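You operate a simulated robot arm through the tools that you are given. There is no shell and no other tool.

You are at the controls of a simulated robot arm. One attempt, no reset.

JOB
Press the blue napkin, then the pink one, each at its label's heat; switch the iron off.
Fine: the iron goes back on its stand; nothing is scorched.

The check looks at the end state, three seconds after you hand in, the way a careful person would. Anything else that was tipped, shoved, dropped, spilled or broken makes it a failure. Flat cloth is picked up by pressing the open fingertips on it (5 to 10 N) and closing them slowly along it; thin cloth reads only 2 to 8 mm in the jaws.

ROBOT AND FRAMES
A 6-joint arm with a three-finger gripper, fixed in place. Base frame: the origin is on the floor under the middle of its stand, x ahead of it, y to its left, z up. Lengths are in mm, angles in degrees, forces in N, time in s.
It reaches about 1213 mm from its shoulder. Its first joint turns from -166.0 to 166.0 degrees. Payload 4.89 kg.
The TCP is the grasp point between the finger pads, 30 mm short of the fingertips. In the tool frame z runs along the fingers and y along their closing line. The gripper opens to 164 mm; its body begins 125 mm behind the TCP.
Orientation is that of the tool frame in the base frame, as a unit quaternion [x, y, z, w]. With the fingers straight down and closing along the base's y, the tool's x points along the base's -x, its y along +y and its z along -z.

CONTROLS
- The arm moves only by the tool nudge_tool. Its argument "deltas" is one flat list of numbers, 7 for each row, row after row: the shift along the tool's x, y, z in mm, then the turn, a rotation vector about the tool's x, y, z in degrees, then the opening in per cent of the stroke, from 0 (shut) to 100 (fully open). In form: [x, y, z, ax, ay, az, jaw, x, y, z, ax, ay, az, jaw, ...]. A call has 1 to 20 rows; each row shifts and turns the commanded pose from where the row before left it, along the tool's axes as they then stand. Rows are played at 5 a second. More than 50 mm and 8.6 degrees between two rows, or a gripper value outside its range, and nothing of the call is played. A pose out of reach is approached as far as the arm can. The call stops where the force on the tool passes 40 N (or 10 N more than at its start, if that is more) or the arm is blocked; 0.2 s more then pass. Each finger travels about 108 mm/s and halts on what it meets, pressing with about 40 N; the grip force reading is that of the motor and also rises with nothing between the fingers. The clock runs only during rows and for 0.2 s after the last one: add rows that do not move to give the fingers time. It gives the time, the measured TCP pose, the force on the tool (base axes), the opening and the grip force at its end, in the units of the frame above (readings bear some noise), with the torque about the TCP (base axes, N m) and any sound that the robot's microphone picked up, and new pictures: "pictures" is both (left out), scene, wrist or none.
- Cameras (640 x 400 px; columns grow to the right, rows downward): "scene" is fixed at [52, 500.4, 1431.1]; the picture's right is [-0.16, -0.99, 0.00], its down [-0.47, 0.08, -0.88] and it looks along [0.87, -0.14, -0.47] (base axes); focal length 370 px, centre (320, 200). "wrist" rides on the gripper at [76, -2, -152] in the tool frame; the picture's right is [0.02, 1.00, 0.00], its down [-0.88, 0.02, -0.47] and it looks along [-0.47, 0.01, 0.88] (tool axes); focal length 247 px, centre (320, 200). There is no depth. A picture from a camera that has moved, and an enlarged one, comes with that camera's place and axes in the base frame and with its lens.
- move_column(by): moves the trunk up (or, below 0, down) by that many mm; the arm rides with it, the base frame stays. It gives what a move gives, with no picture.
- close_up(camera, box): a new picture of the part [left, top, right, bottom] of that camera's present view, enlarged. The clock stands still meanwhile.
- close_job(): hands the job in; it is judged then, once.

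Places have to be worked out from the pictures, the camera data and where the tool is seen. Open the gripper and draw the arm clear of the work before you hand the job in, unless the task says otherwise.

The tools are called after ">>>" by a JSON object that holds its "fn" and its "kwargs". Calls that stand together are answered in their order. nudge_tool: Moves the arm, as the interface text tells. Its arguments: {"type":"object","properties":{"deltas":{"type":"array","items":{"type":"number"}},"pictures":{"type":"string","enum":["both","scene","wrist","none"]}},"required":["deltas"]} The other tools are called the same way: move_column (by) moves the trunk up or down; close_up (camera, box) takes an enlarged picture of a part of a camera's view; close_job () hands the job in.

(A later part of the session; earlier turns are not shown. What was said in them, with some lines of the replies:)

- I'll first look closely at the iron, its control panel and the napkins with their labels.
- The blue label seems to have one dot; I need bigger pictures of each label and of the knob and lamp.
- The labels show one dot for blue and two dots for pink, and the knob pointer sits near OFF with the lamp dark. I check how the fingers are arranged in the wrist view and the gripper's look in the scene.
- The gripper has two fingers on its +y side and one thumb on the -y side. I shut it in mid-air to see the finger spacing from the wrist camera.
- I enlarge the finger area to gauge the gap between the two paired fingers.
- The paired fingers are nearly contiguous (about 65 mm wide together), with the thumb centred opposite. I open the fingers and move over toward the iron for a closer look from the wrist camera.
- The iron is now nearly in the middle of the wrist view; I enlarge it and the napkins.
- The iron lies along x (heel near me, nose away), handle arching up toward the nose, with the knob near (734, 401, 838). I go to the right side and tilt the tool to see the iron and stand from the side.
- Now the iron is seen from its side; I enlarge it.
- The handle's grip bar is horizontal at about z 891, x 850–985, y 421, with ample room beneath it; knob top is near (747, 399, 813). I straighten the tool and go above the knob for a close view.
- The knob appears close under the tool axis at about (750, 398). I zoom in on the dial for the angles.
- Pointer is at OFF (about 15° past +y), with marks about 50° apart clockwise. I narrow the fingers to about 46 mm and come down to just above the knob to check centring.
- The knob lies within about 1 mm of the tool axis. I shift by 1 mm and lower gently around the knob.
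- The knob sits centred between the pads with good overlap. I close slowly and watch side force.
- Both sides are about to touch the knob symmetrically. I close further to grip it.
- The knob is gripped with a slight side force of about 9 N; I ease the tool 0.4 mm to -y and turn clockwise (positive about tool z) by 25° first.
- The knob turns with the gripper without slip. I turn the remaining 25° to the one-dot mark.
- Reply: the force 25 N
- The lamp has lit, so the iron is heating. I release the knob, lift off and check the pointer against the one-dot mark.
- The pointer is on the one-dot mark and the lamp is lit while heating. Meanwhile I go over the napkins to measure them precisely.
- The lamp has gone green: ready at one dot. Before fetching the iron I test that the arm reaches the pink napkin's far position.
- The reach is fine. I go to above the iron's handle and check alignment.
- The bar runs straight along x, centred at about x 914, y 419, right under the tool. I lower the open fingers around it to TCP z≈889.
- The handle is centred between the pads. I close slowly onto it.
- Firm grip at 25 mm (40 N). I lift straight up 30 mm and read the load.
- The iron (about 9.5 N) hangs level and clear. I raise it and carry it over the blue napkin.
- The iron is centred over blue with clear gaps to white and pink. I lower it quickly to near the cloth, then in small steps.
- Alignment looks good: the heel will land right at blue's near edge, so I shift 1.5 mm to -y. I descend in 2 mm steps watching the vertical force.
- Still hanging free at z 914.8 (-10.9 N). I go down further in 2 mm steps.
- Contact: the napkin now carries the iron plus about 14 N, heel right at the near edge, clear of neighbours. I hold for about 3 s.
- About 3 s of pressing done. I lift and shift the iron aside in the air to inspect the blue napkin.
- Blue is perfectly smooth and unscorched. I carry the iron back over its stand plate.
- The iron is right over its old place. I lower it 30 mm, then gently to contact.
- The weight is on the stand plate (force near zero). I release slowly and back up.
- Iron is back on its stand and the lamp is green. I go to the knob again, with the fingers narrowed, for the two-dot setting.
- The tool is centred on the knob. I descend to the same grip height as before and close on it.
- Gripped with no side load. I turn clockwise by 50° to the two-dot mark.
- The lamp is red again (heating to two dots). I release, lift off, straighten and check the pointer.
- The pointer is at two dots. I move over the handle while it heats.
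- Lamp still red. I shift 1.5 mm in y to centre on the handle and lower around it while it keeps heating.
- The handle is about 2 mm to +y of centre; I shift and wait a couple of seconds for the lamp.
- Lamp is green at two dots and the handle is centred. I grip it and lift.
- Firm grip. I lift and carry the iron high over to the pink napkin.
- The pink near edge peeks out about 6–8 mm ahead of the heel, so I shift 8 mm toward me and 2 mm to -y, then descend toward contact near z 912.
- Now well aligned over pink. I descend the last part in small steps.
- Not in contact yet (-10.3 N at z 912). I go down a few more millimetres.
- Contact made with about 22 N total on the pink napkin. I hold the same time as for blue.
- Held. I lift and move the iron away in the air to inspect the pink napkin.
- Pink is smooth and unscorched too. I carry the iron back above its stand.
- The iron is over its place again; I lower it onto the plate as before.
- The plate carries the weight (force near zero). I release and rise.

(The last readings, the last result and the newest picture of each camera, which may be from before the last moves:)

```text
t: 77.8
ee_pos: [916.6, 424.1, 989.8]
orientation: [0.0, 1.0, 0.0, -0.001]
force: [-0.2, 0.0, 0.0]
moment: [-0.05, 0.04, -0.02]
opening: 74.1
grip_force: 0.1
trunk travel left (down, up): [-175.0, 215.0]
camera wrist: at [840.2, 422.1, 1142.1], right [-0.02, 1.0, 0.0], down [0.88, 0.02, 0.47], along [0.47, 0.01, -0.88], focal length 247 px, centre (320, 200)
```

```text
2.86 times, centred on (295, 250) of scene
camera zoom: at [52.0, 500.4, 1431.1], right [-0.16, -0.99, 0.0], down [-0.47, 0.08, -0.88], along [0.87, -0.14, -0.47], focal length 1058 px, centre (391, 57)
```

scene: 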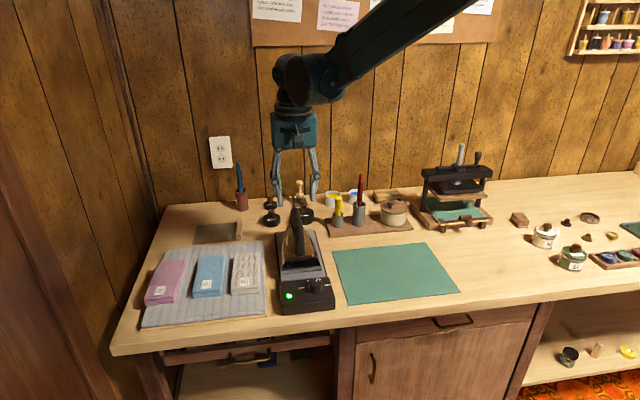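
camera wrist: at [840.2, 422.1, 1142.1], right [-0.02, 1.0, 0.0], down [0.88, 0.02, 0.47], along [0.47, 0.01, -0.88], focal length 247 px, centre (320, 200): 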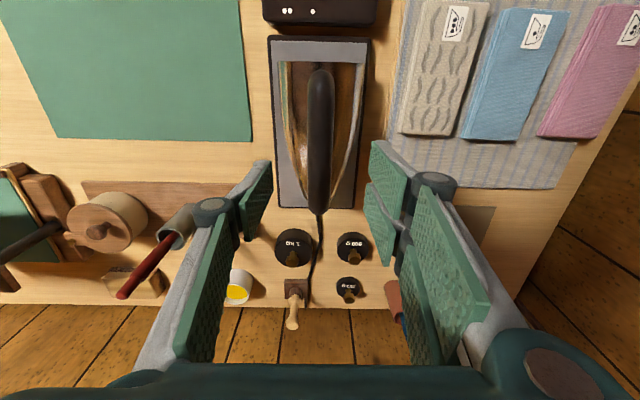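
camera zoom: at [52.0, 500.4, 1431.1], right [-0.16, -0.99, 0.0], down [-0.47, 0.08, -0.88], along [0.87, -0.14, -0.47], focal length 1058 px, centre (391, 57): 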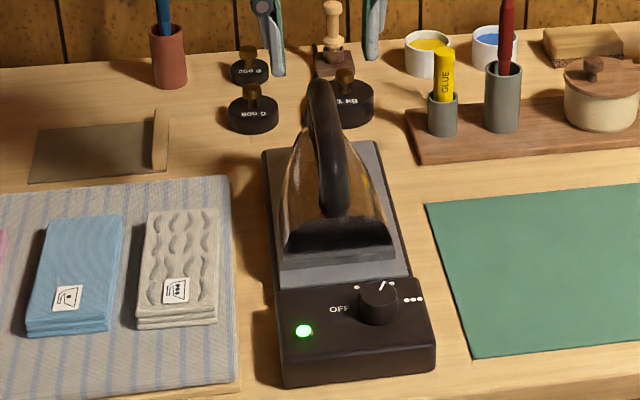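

The iron rests correctly on the stand. I go over to the knob, pre-rotating the gripper by +50° so the turn back of 100° stays symmetric.

>>> {"fn": "nudge_tool", "kwargs": {"deltas": [42, -6.5, 0, 0, 0, 0, 40, 42, -6.5, 0, 0, 0, 0, 35, 42, -6.5, 0, 0, 0, 0, 30, 41.2, -6.4, 0, 0, 0, 0, 28, 0, 0, 0, 0, 0, 8, 28, 0, 0, 0, 0, 0, 8, 28, 0, 0, 10, 0, 0, 8, 28, 0, 0, 20, 0, 0, 8, 28, 0, 0, 25, 0, 0, 8, 28, 0, 0, 30, 0, 0, 8, 28, 0, 0, 30, 0, 0, 2, 28, 0, 0, 0, 0, 0, 0, 28], "pictures": "both"}}

>>> {"fn": "close_up", "kwargs": {"camera": "wrist", "box": [240, 80, 400, 220]}}

>>> {"fn": "close_up", "kwargs": {"camera": "scene", "box": [265, 230, 345, 310]}}

```text
t: 80.4
ee_pos: [748.6, 398.0, 874.6]
orientation: [0.423, 0.906, 0.0, 0.0]
force: [-0.3, -0.5, -0.1]
moment: [-0.02, 0.0, -0.01]
opening: 46.0
grip_force: 0.1
trunk travel left (down, up): [-175.0, 215.0]
camera wrist: at [698.7, 455.0, 1026.4], right [0.75, 0.66, 0.0], down [0.58, -0.66, 0.47], along [0.31, -0.36, -0.88], focal length 247 px, centre (320, 200)
```

scene: 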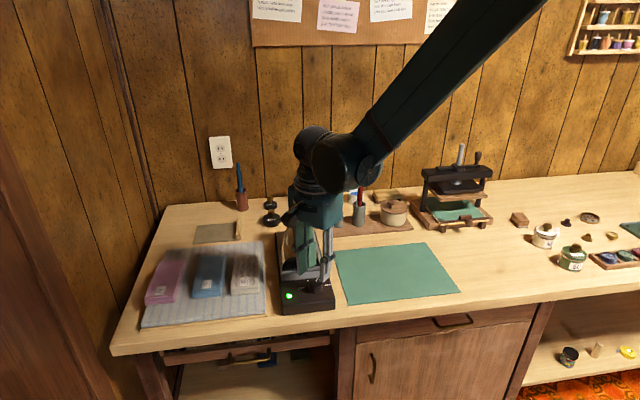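
wrist: 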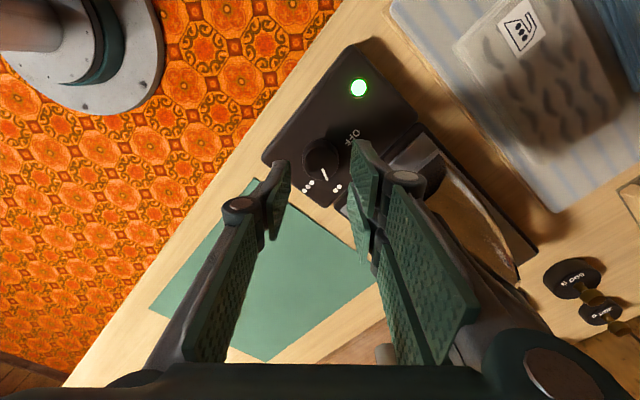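

```text
2.86 times, centred on (320, 150) of wrist
camera zoom: at [698.7, 455.0, 1026.4], right [0.75, 0.66, 0.0], down [0.58, -0.66, 0.47], along [0.31, -0.36, -0.88], focal length 706 px, centre (320, 343)
```

zoom: 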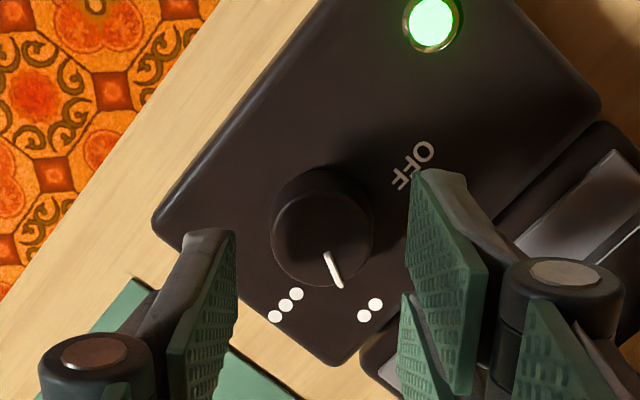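

```text
5.00 times, centred on (305, 270) of scene
camera zoom: at [52.0, 500.4, 1431.1], right [-0.16, -0.99, 0.0], down [-0.47, 0.08, -0.88], along [0.87, -0.14, -0.47], focal length 1851 px, centre (395, -150)
```

zoom: 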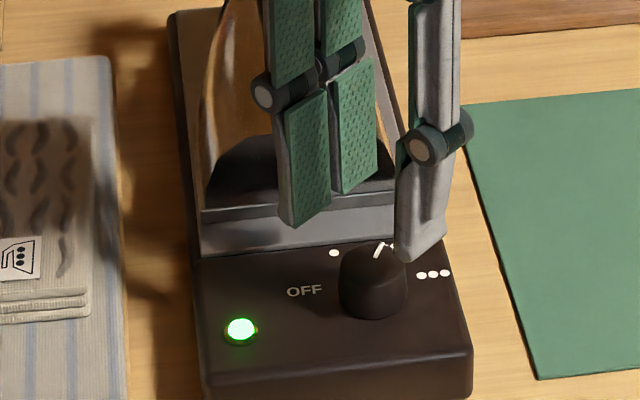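

Centred on the knob. I descend to the grip height and close.

>>> {"fn": "nudge_tool", "kwargs": {"deltas": [0, 0, 11, 0, 0, 0, 28, 0, 0, 11, 0, 0, 0, 28, 0, 0, 9, 0, 0, 0, 28, 0, 0, 5, 0, 0, 0, 28, 0, 0, 3.5, 0, 0, 0, 28, 0, 0, 0, 0, 0, 0, 25, 0, 0, 0, 0, 0, 0, 23, 0, 0, 0, 0, 0, 0, 21.5, 0, 0, 0, 0, 0, 0, 20, 0, 0, 0, 0, 0, 0, 19, 0, 0, 0, 0, 0, 0, 18, 0, 0, 0, 0, 0, 0, 17, 0, 0, 0, 0, 0, 0, 16], "pictures": "wrist"}}

>>> {"fn": "close_up", "kwargs": {"camera": "wrist", "box": [240, 80, 400, 220]}}

```text
t: 83.2
ee_pos: [748.6, 396.4, 834.9]
orientation: [0.422, 0.907, 0.0, 0.0]
force: [13.0, 16.0, 5.2]
moment: [0.52, -0.39, -0.01]
opening: 34.2
grip_force: 9.6
trunk travel left (down, up): [-175.0, 215.0]
camera wrist: at [698.4, 454.5, 987.2], right [0.75, 0.66, 0.0], down [0.58, -0.66, 0.47], along [0.31, -0.36, -0.88], focal length 247 px, centre (320, 200)
```

wrist: 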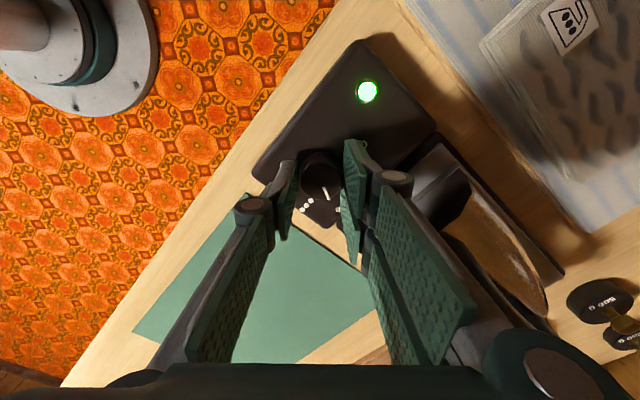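

```text
2.86 times, centred on (320, 150) of wrist
camera zoom: at [698.4, 454.5, 987.2], right [0.75, 0.66, 0.0], down [0.58, -0.66, 0.47], along [0.31, -0.36, -0.88], focal length 706 px, centre (320, 343)
```

zoom: 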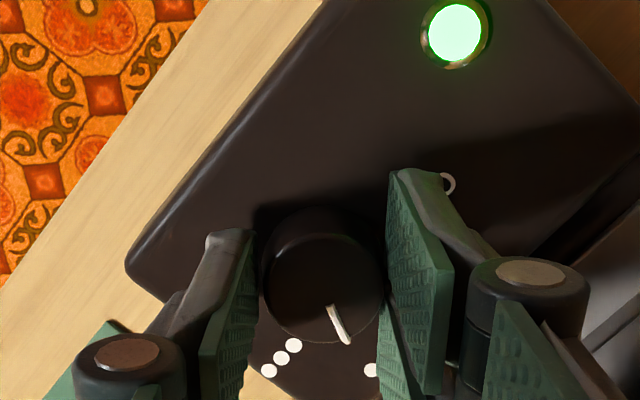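

The paired fingers touch first (20 N along tool +y), so I shift the tool 0.9 mm along +y to centre and let the grip settle.

>>> {"fn": "nudge_tool", "kwargs": {"deltas": [0, 0.5, 0, 0, 0, 0, 16, 0, 0.4, 0, 0, 0, 0, 16, 0, 0, 0, 0, 0, 0, 16], "pictures": "wrist"}}

>>> {"fn": "close_up", "kwargs": {"camera": "wrist", "box": [240, 80, 400, 220]}}

```text
t: 84.0
ee_pos: [749.4, 397.5, 835.1]
orientation: [0.423, 0.906, 0.0, 0.0]
force: [12.6, 15.8, 5.7]
moment: [0.54, -0.35, 0.01]
opening: 34.3
grip_force: 9.6
trunk travel left (down, up): [-175.0, 215.0]
camera wrist: at [698.7, 454.4, 987.2], right [0.75, 0.66, 0.0], down [0.58, -0.66, 0.47], along [0.31, -0.36, -0.88], focal length 247 px, centre (320, 200)
```

wrist: 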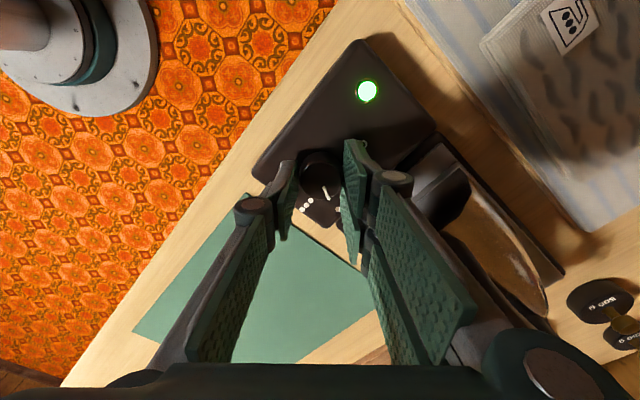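

```text
2.86 times, centred on (320, 150) of wrist
camera zoom: at [698.7, 454.4, 987.2], right [0.75, 0.66, 0.0], down [0.58, -0.66, 0.47], along [0.31, -0.36, -0.88], focal length 706 px, centre (320, 343)
```

zoom: 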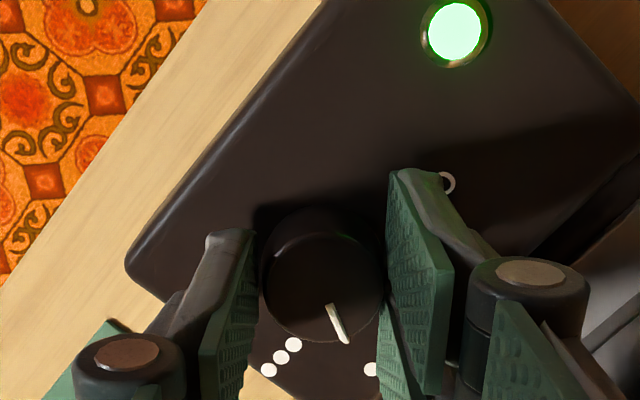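

The force did not change, so I open slightly and look at the centring at this height before closing again.

>>> {"fn": "nudge_tool", "kwargs": {"deltas": [0, 0, 0, 0, 0, 0, 22, 0, 0, 0, 0, 0, 0, 25, 0, 0, 0, 0, 0, 0, 25], "pictures": "both"}}

>>> {"fn": "close_up", "kwargs": {"camera": "wrist", "box": [260, 100, 380, 210]}}

>>> {"fn": "close_up", "kwargs": {"camera": "scene", "box": [265, 220, 345, 310]}}

```text
t: 84.8
ee_pos: [747.8, 397.2, 835.1]
orientation: [0.423, 0.906, 0.0, 0.0]
force: [-0.2, -1.1, 1.3]
moment: [0.03, 0.0, -0.02]
opening: 40.9
grip_force: 0.1
trunk travel left (down, up): [-175.0, 215.0]
camera wrist: at [698.4, 454.0, 987.4], right [0.75, 0.66, 0.0], down [0.58, -0.66, 0.47], along [0.31, -0.36, -0.88], focal length 247 px, centre (320, 200)
```

scene: 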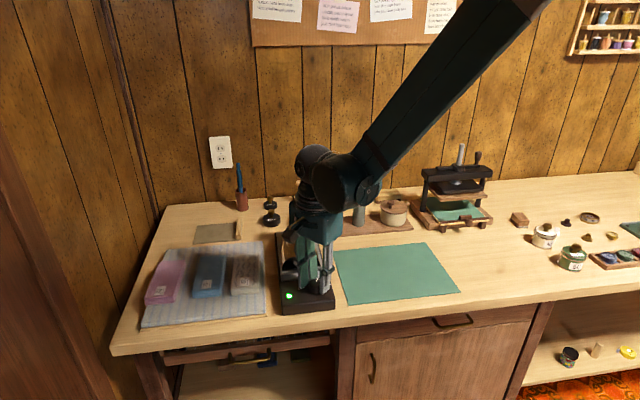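
wrist: 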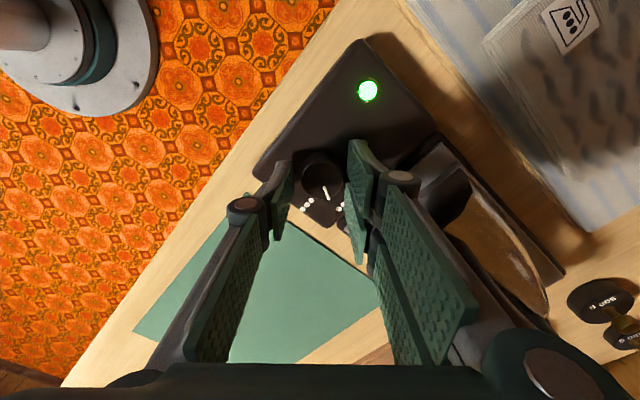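

```text
3.64 times, centred on (320, 155) of wrist
camera zoom: at [698.4, 454.0, 987.4], right [0.75, 0.66, 0.0], down [0.58, -0.66, 0.47], along [0.31, -0.36, -0.88], focal length 898 px, centre (320, 364)
```

zoom: 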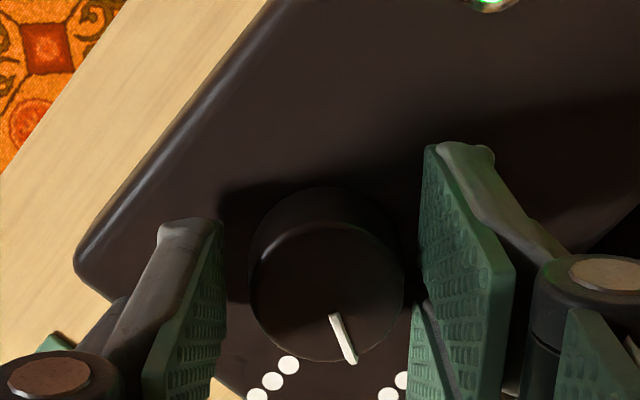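

```text
4.44 times, centred on (305, 265) of scene
camera zoom: at [52.0, 500.4, 1431.1], right [-0.16, -0.99, 0.0], down [-0.47, 0.08, -0.88], along [0.87, -0.14, -0.47], focal length 1645 px, centre (387, -89)
```

zoom: 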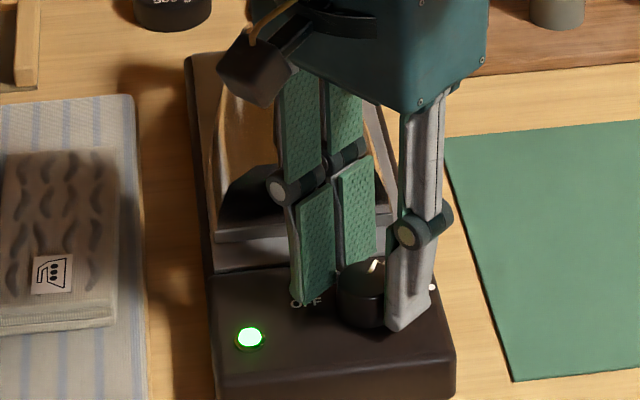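

The knob is about 1.4 mm toward the paired fingers; I shift by that along tool +y and close again.

>>> {"fn": "nudge_tool", "kwargs": {"deltas": [0, 1.4, 0, 0, 0, 0, 25, 0, 0, 0, 0, 0, 0, 24, 0, 0, 0, 0, 0, 0, 22.5, 0, 0, 0, 0, 0, 0, 21.5, 0, 0, 0, 0, 0, 0, 20.5, 0, 0, 0, 0, 0, 0, 19.5, 0, 0, 0, 0, 0, 0, 18.5, 0, 0, 0, 0, 0, 0, 17.5, 0, 0, 0, 0, 0, 0, 16, 0, 0, 0, 0, 0, 0, 16], "pictures": "wrist"}}

>>> {"fn": "close_up", "kwargs": {"camera": "wrist", "box": [260, 100, 380, 210]}}

```text
t: 87.0
ee_pos: [749.5, 397.7, 835.1]
orientation: [0.423, 0.906, -0.001, 0.0]
force: [-11.6, -7.9, -7.1]
moment: [-0.25, 0.3, 0.03]
opening: 33.1
grip_force: 44.7
trunk travel left (down, up): [-175.0, 215.0]
camera wrist: at [699.4, 454.5, 987.5], right [0.75, 0.66, 0.0], down [0.58, -0.66, 0.47], along [0.31, -0.36, -0.88], focal length 247 px, centre (320, 200)
```

wrist: 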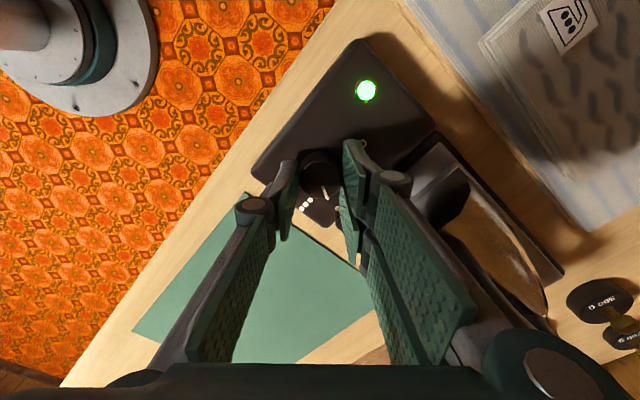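

```text
3.64 times, centred on (320, 155) of wrist
camera zoom: at [699.4, 454.5, 987.5], right [0.75, 0.66, 0.0], down [0.58, -0.66, 0.47], along [0.31, -0.36, -0.88], focal length 898 px, centre (320, 364)
```

zoom: 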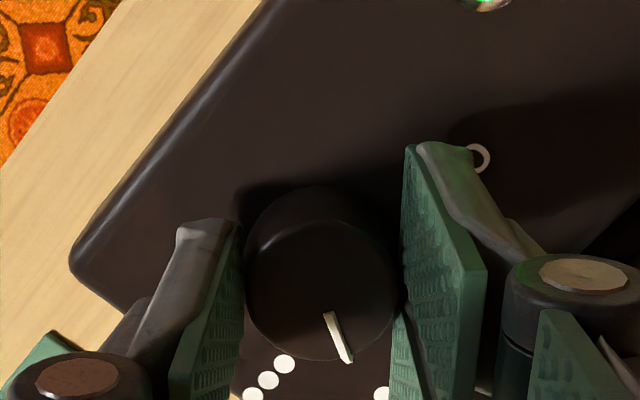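

Proper grip now (45 N). I ease back 0.5 mm and turn counter-clockwise by 50° first.

>>> {"fn": "nudge_tool", "kwargs": {"deltas": [0, -0.5, 0, 0, 0, 0, 16, 0, 0, 0, 0, 0, -5, 16, 0, 0, 0, 0, 0, -5, 16, 0, 0, 0, 0, 0, -5, 16, 0, 0, 0, 0, 0, -5, 16, 0, 0, 0, 0, 0, -5, 16, 0, 0, 0, 0, 0, -5, 16, 0, 0, 0, 0, 0, -5, 16, 0, 0, 0, 0, 0, -5, 16, 0, 0, 0, 0, 0, -5, 16, 0, 0, 0, 0, 0, -5, 16], "pictures": "wrist"}}

>>> {"fn": "close_up", "kwargs": {"camera": "wrist", "box": [240, 80, 400, 220]}}

>>> {"fn": "close_up", "kwargs": {"camera": "scene", "box": [265, 220, 345, 310]}}

```text
t: 89.4
ee_pos: [750.9, 397.7, 834.5]
orientation: [-0.001, 1.0, -0.001, 0.0]
force: [-4.0, -1.1, -8.6]
moment: [0.05, -0.52, 0.01]
opening: 33.3
grip_force: 45.1
trunk travel left (down, up): [-175.0, 215.0]
camera wrist: at [674.0, 396.0, 987.6], right [-0.02, 1.0, 0.0], down [0.88, 0.02, 0.47], along [0.47, 0.01, -0.88], focal length 247 px, centre (320, 200)
```

wrist: 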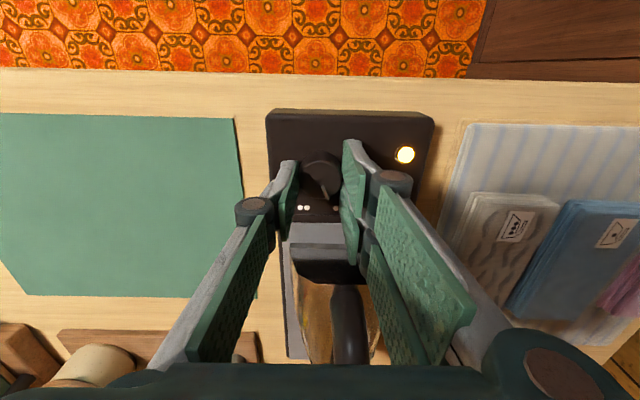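

```text
2.86 times, centred on (320, 150) of wrist
camera zoom: at [674.0, 396.0, 987.6], right [-0.02, 1.0, 0.0], down [0.88, 0.02, 0.47], along [0.47, 0.01, -0.88], focal length 706 px, centre (320, 343)
```

zoom: 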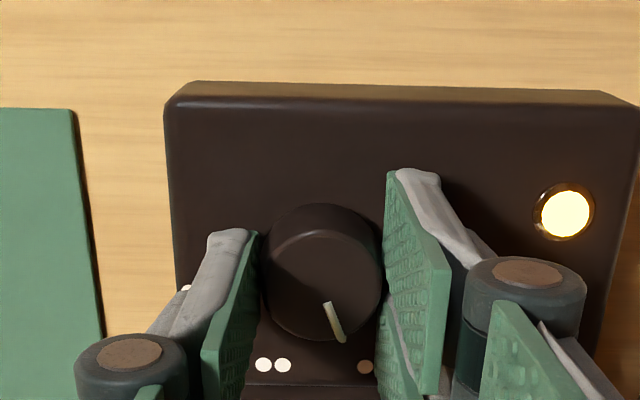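

```text
4.44 times, centred on (305, 265) of scene
camera zoom: at [52.0, 500.4, 1431.1], right [-0.16, -0.99, 0.0], down [-0.47, 0.08, -0.88], along [0.87, -0.14, -0.47], focal length 1645 px, centre (387, -89)
```

zoom: 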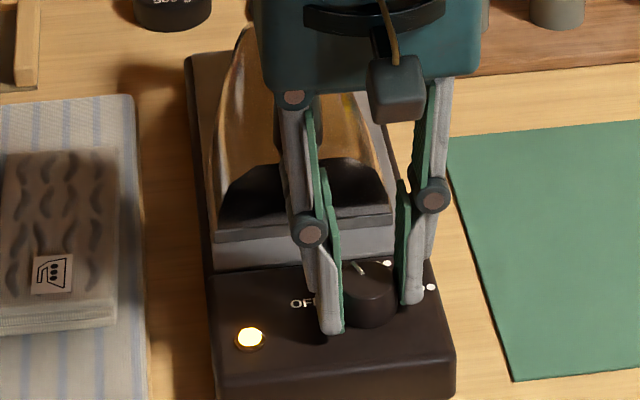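

The knob is at about one dot (lamp amber, cooling). I turn the remaining 50° to OFF.

>>> {"fn": "nudge_tool", "kwargs": {"deltas": [0, 0, 0, 0, 0, -5, 16, 0, 0, 0, 0, 0, -5, 16, 0, 0, 0, 0, 0, -5, 16, 0, 0, 0, 0, 0, -5, 16, 0, 0, 0, 0, 0, -5, 16, 0, 0, 0, 0, 0, -5, 16, 0, 0, 0, 0, 0, -5, 16, 0, 0, 0, 0, 0, -5, 16, 0, 0, 0, 0, 0, -5, 16, 0, 0, 0, 0, 0, -5, 16, 0, 0, 0, 0, 0, 0, 16], "pictures": "wrist"}}

>>> {"fn": "close_up", "kwargs": {"camera": "wrist", "box": [240, 80, 400, 220]}}

>>> {"fn": "close_up", "kwargs": {"camera": "scene", "box": [265, 220, 345, 310]}}

```text
t: 91.8
ee_pos: [750.6, 399.2, 833.7]
orientation: [-0.424, 0.906, 0.0, -0.001]
force: [16.9, 23.1, 16.0]
moment: [0.81, -0.65, -0.03]
opening: 33.1
grip_force: 45.1
trunk travel left (down, up): [-175.0, 215.0]
camera wrist: at [701.9, 338.5, 987.2], right [-0.78, 0.62, 0.0], down [0.55, 0.69, 0.47], along [0.3, 0.37, -0.88], focal length 247 px, centre (320, 200)
```

wrist: 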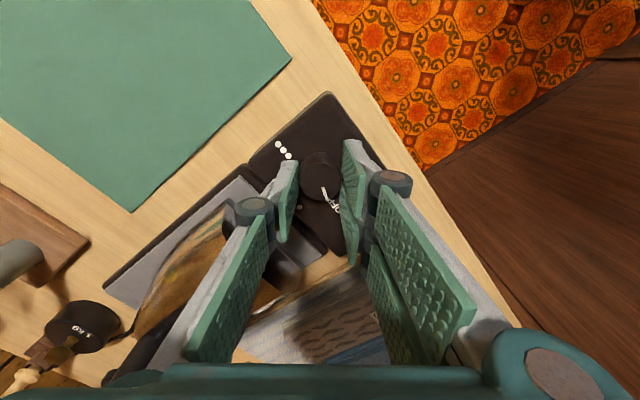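

```text
2.86 times, centred on (320, 150) of wrist
camera zoom: at [701.9, 338.5, 987.2], right [-0.78, 0.62, 0.0], down [0.55, 0.69, 0.47], along [0.3, 0.37, -0.88], focal length 706 px, centre (320, 343)
```

zoom: 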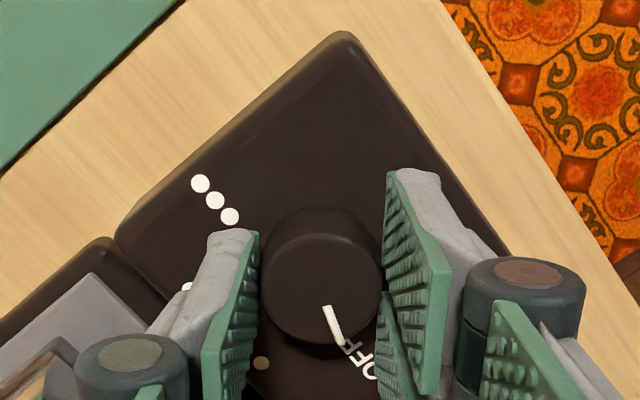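

```text
4.44 times, centred on (305, 265) of scene
camera zoom: at [52.0, 500.4, 1431.1], right [-0.16, -0.99, 0.0], down [-0.47, 0.08, -0.88], along [0.87, -0.14, -0.47], focal length 1645 px, centre (387, -89)
```

zoom: 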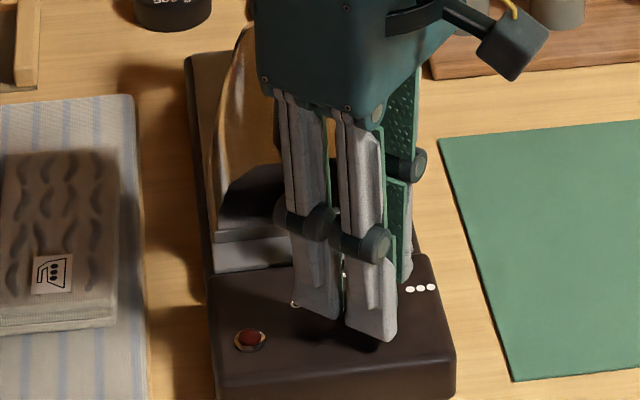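

The lamp is dark: off. I release gently, lift off, and straighten to check the pointer.

>>> {"fn": "nudge_tool", "kwargs": {"deltas": [0, 0, 0, 0, 0, 0, 19, 0, 0, 0, 0, 0, 0, 21, 0, 0, 0, 0, 0, 0, 23, 0, 0, 0, 0, 0, 0, 25, 0, 0, -10, 0, 0, 0, 26, 0, 0, -20, 0, 0, 0, 28, 0, 0, -25, 0, 0, 0, 28, 0, 0, -30, 0, 0, 8, 28, 0, 0, -35, 0, 0, 8, 45, 0, 0, -35, 0, 0, 8, 60, 0, 0, 0, 0, 0, 8, 80, 0, 0, 0, 0, 0, 8, 80, 0, 0, 0, 0, 0, 8, 80, 0, 0, 0, 0, 0, 2, 80, 0, 0, 0, 0, 0, 0, 80], "pictures": "both"}}

>>> {"fn": "close_up", "kwargs": {"camera": "wrist", "box": [270, 80, 410, 180]}}

>>> {"fn": "close_up", "kwargs": {"camera": "scene", "box": [255, 180, 345, 320]}}

>>> {"fn": "close_up", "kwargs": {"camera": "wrist", "box": [240, 70, 400, 370]}}

```text
t: 95.0
ee_pos: [748.7, 397.6, 991.4]
orientation: [0.0, 1.0, 0.0, 0.0]
force: [-0.2, 0.3, 0.1]
moment: [-0.05, 0.01, -0.03]
opening: 131.0
grip_force: 0.1
trunk travel left (down, up): [-175.0, 215.0]
camera wrist: at [673.6, 396.2, 1142.2], right [-0.02, 1.0, 0.0], down [0.88, 0.02, 0.47], along [0.47, 0.01, -0.88], focal length 247 px, centre (320, 200)
```

scene: 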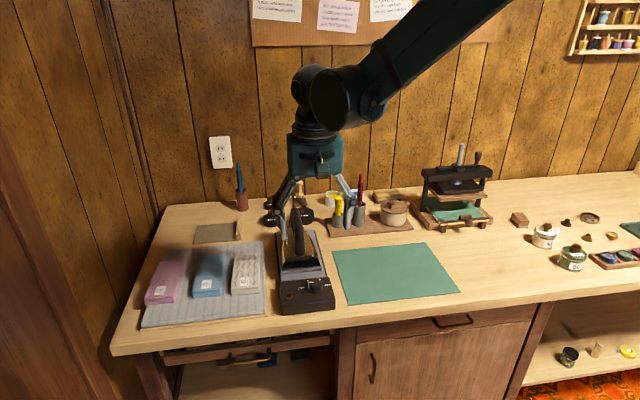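
wrist: 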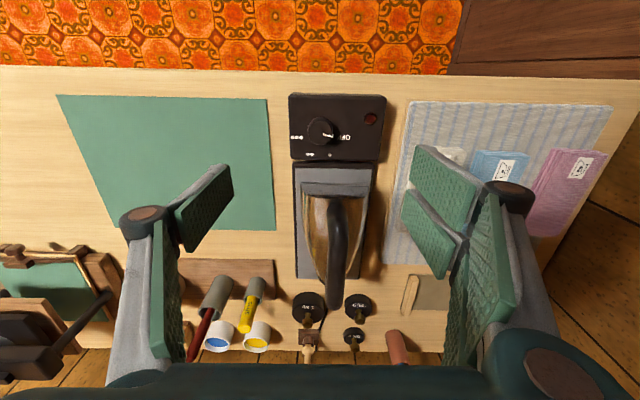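

```text
4.00 times, centred on (340, 130) of wrist
camera zoom: at [673.6, 396.2, 1142.2], right [-0.02, 1.0, 0.0], down [0.88, 0.02, 0.47], along [0.47, 0.01, -0.88], focal length 988 px, centre (240, 480)
```

zoom: 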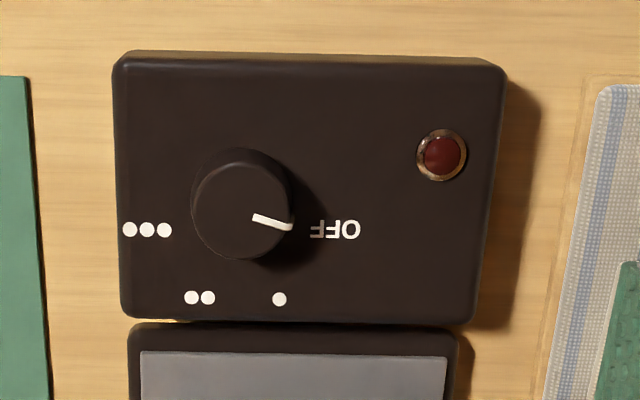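

```text
2.86 times, centred on (300, 250) of scene
camera zoom: at [52.0, 500.4, 1431.1], right [-0.16, -0.99, 0.0], down [-0.47, 0.08, -0.88], along [0.87, -0.14, -0.47], focal length 1058 px, centre (377, 57)
```

zoom: 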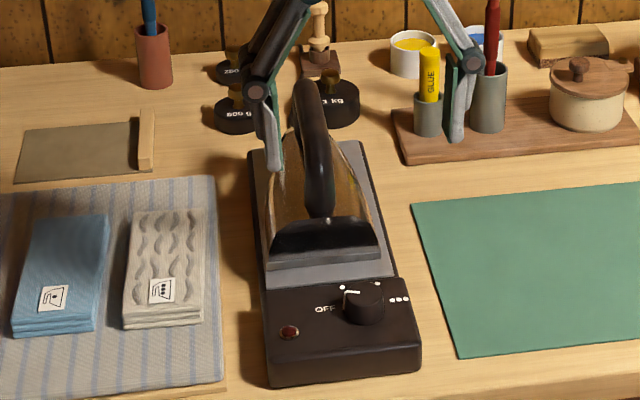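

```text
1.33 times, centred on (320, 220) of wrist
camera zoom: at [673.6, 396.2, 1142.2], right [-0.02, 1.0, 0.0], down [0.88, 0.02, 0.47], along [0.47, 0.01, -0.88], focal length 329 px, centre (320, 173)
```

zoom: 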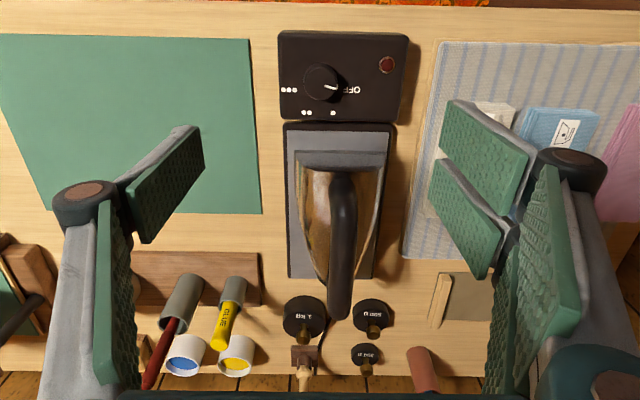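

The pointer is back on OFF, the lamp dark, and the iron sits on its stand. I draw the open arm back to its starting place and check the whole scene.

>>> {"fn": "nudge_tool", "kwargs": {"deltas": [0, 0, -30, 0, 0, 0, 90, 10, -5, -30, 0, 0, 0, 100, 25, -15, -30, 0, 0, 0, 100, 38, -22, -20, 0, 0, 0, 100, 38, -23, -8, 0, 0, 0, 100, 38, -23, 0, 0, 0, 0, 100, 38, -24, 0, 0, 0, 0, 100, 0, 0, 0, 0, 0, 0, 100], "pictures": "both"}}

>>> {"fn": "close_up", "kwargs": {"camera": "scene", "box": [120, 180, 360, 330]}}

>>> {"fn": "close_up", "kwargs": {"camera": "scene", "box": [130, 230, 270, 330]}}

>>> {"fn": "close_up", "kwargs": {"camera": "wrist", "box": [330, 170, 430, 330]}}

```text
t: 96.8
ee_pos: [563.2, 285.3, 1107.4]
orientation: [0.0, 1.0, 0.0, 0.0]
force: [0.2, -0.2, 0.3]
moment: [0.05, -0.09, -0.02]
opening: 164.0
grip_force: 0.1
trunk travel left (down, up): [-175.0, 215.0]
camera wrist: at [487.2, 282.9, 1260.0], right [-0.02, 1.0, 0.0], down [0.88, 0.02, 0.47], along [0.47, 0.01, -0.88], focal length 247 px, centre (320, 200)
```

scene: 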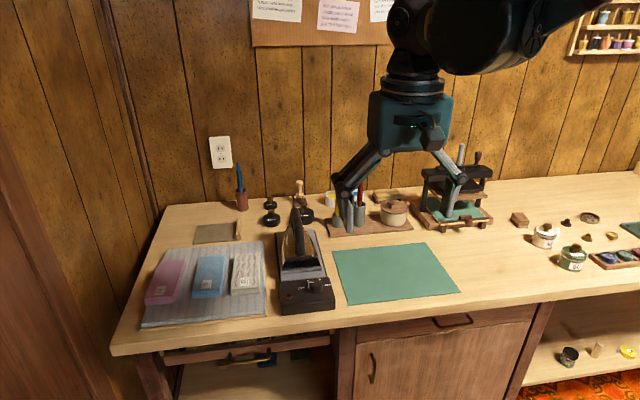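
wrist: 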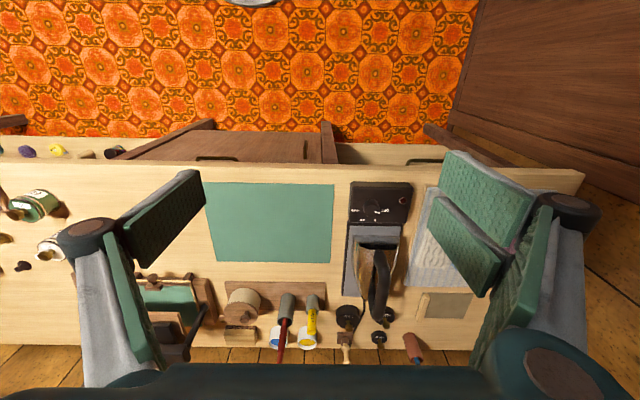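

```text
2.67 times, centred on (240, 255) of scene
camera zoom: at [52.0, 500.4, 1431.1], right [-0.16, -0.99, 0.0], down [-0.47, 0.08, -0.88], along [0.87, -0.14, -0.47], focal length 987 px, centre (533, 53)
```

zoom: 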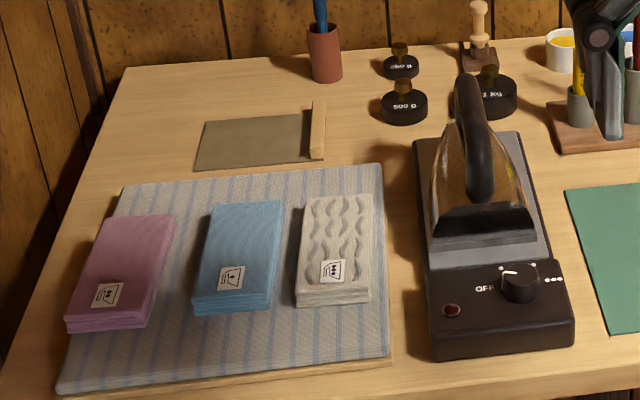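

```text
4.00 times, centred on (200, 280) of scene
camera zoom: at [52.0, 500.4, 1431.1], right [-0.16, -0.99, 0.0], down [-0.47, 0.08, -0.88], along [0.87, -0.14, -0.47], focal length 1481 px, centre (800, -120)
```

zoom: 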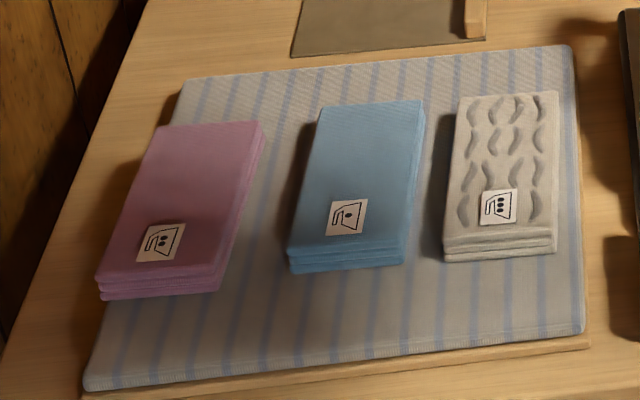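

```text
2.50 times, centred on (380, 250) of wrist
camera zoom: at [487.2, 282.9, 1260.0], right [-0.02, 1.0, 0.0], down [0.88, 0.02, 0.47], along [0.47, 0.01, -0.88], focal length 617 px, centre (170, 75)
```

zoom: 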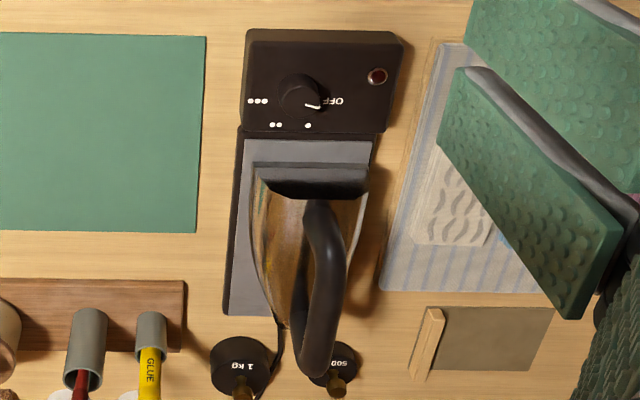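

Everything stands where it was, both napkins are smooth. One last close comparison of the knob with the initial picture.

>>> {"fn": "close_up", "kwargs": {"camera": "wrist", "box": [345, 178, 415, 222]}}

>>> {"fn": "close_up", "kwargs": {"camera": "scene", "box": [290, 270, 338, 300]}}

```text
9.09 times, centred on (380, 200) of wrist
camera zoom: at [487.2, 282.9, 1260.0], right [-0.02, 1.0, 0.0], down [0.88, 0.02, 0.47], along [0.47, 0.01, -0.88], focal length 2245 px, centre (-226, 200)
```

zoom: 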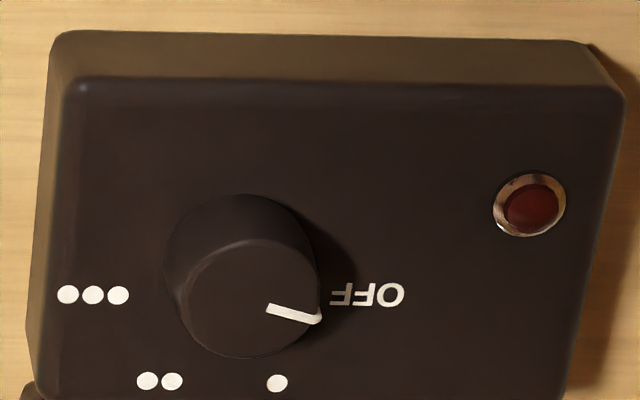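

```text
13.33 times, centred on (314, 285) of scene
camera zoom: at [52.0, 500.4, 1431.1], right [-0.16, -0.99, 0.0], down [-0.47, 0.08, -0.88], along [0.87, -0.14, -0.47], focal length 4936 px, centre (400, -933)
```

zoom: 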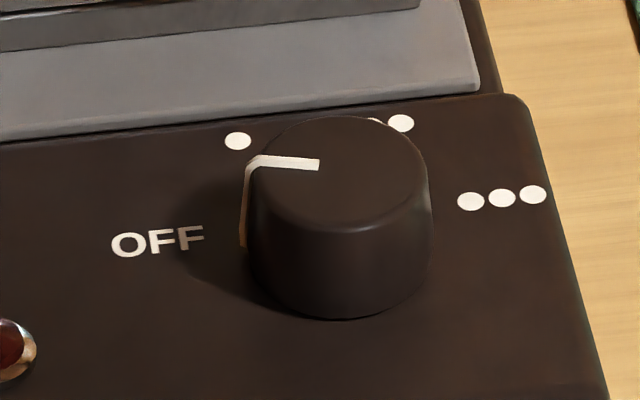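

The knob matches its initial OFF position exactly, the lamp is dark, the iron is on its stand, blue and pink are pressed, and the arm is clear with the gripper open. I hand the job in.

>>> {"fn": "close_job", "kwargs": {}}

```text
The job is handed in.
```

I pressed the blue napkin first, then the pink one, and switched the iron off. I have handed the job in but have not seen the verdict.

- **Blue:** pressed at one dot, as its label shows, for about three seconds once the lamp turned green. It came out smooth with no scorching.
- **Pink:** pressed at two dots, as its label shows, for about the same time. It also came out smooth with no scorching.
- **Iron:** back on its stand within a few millimetres of its original place. The knob pointer is back on OFF and the lamp is dark.
- **Everything else:** the white napkin was not pressed, and in the last pictures nothing looked moved or tipped. The arm is back at its starting place with the gripper open.

On the last knob turn, my first grip was slightly off-centre and pushed on the stand with about 20 N. I regripped before turning. The turn itself ended with about 30 N of sideways push. The stand did not appear to move either time.
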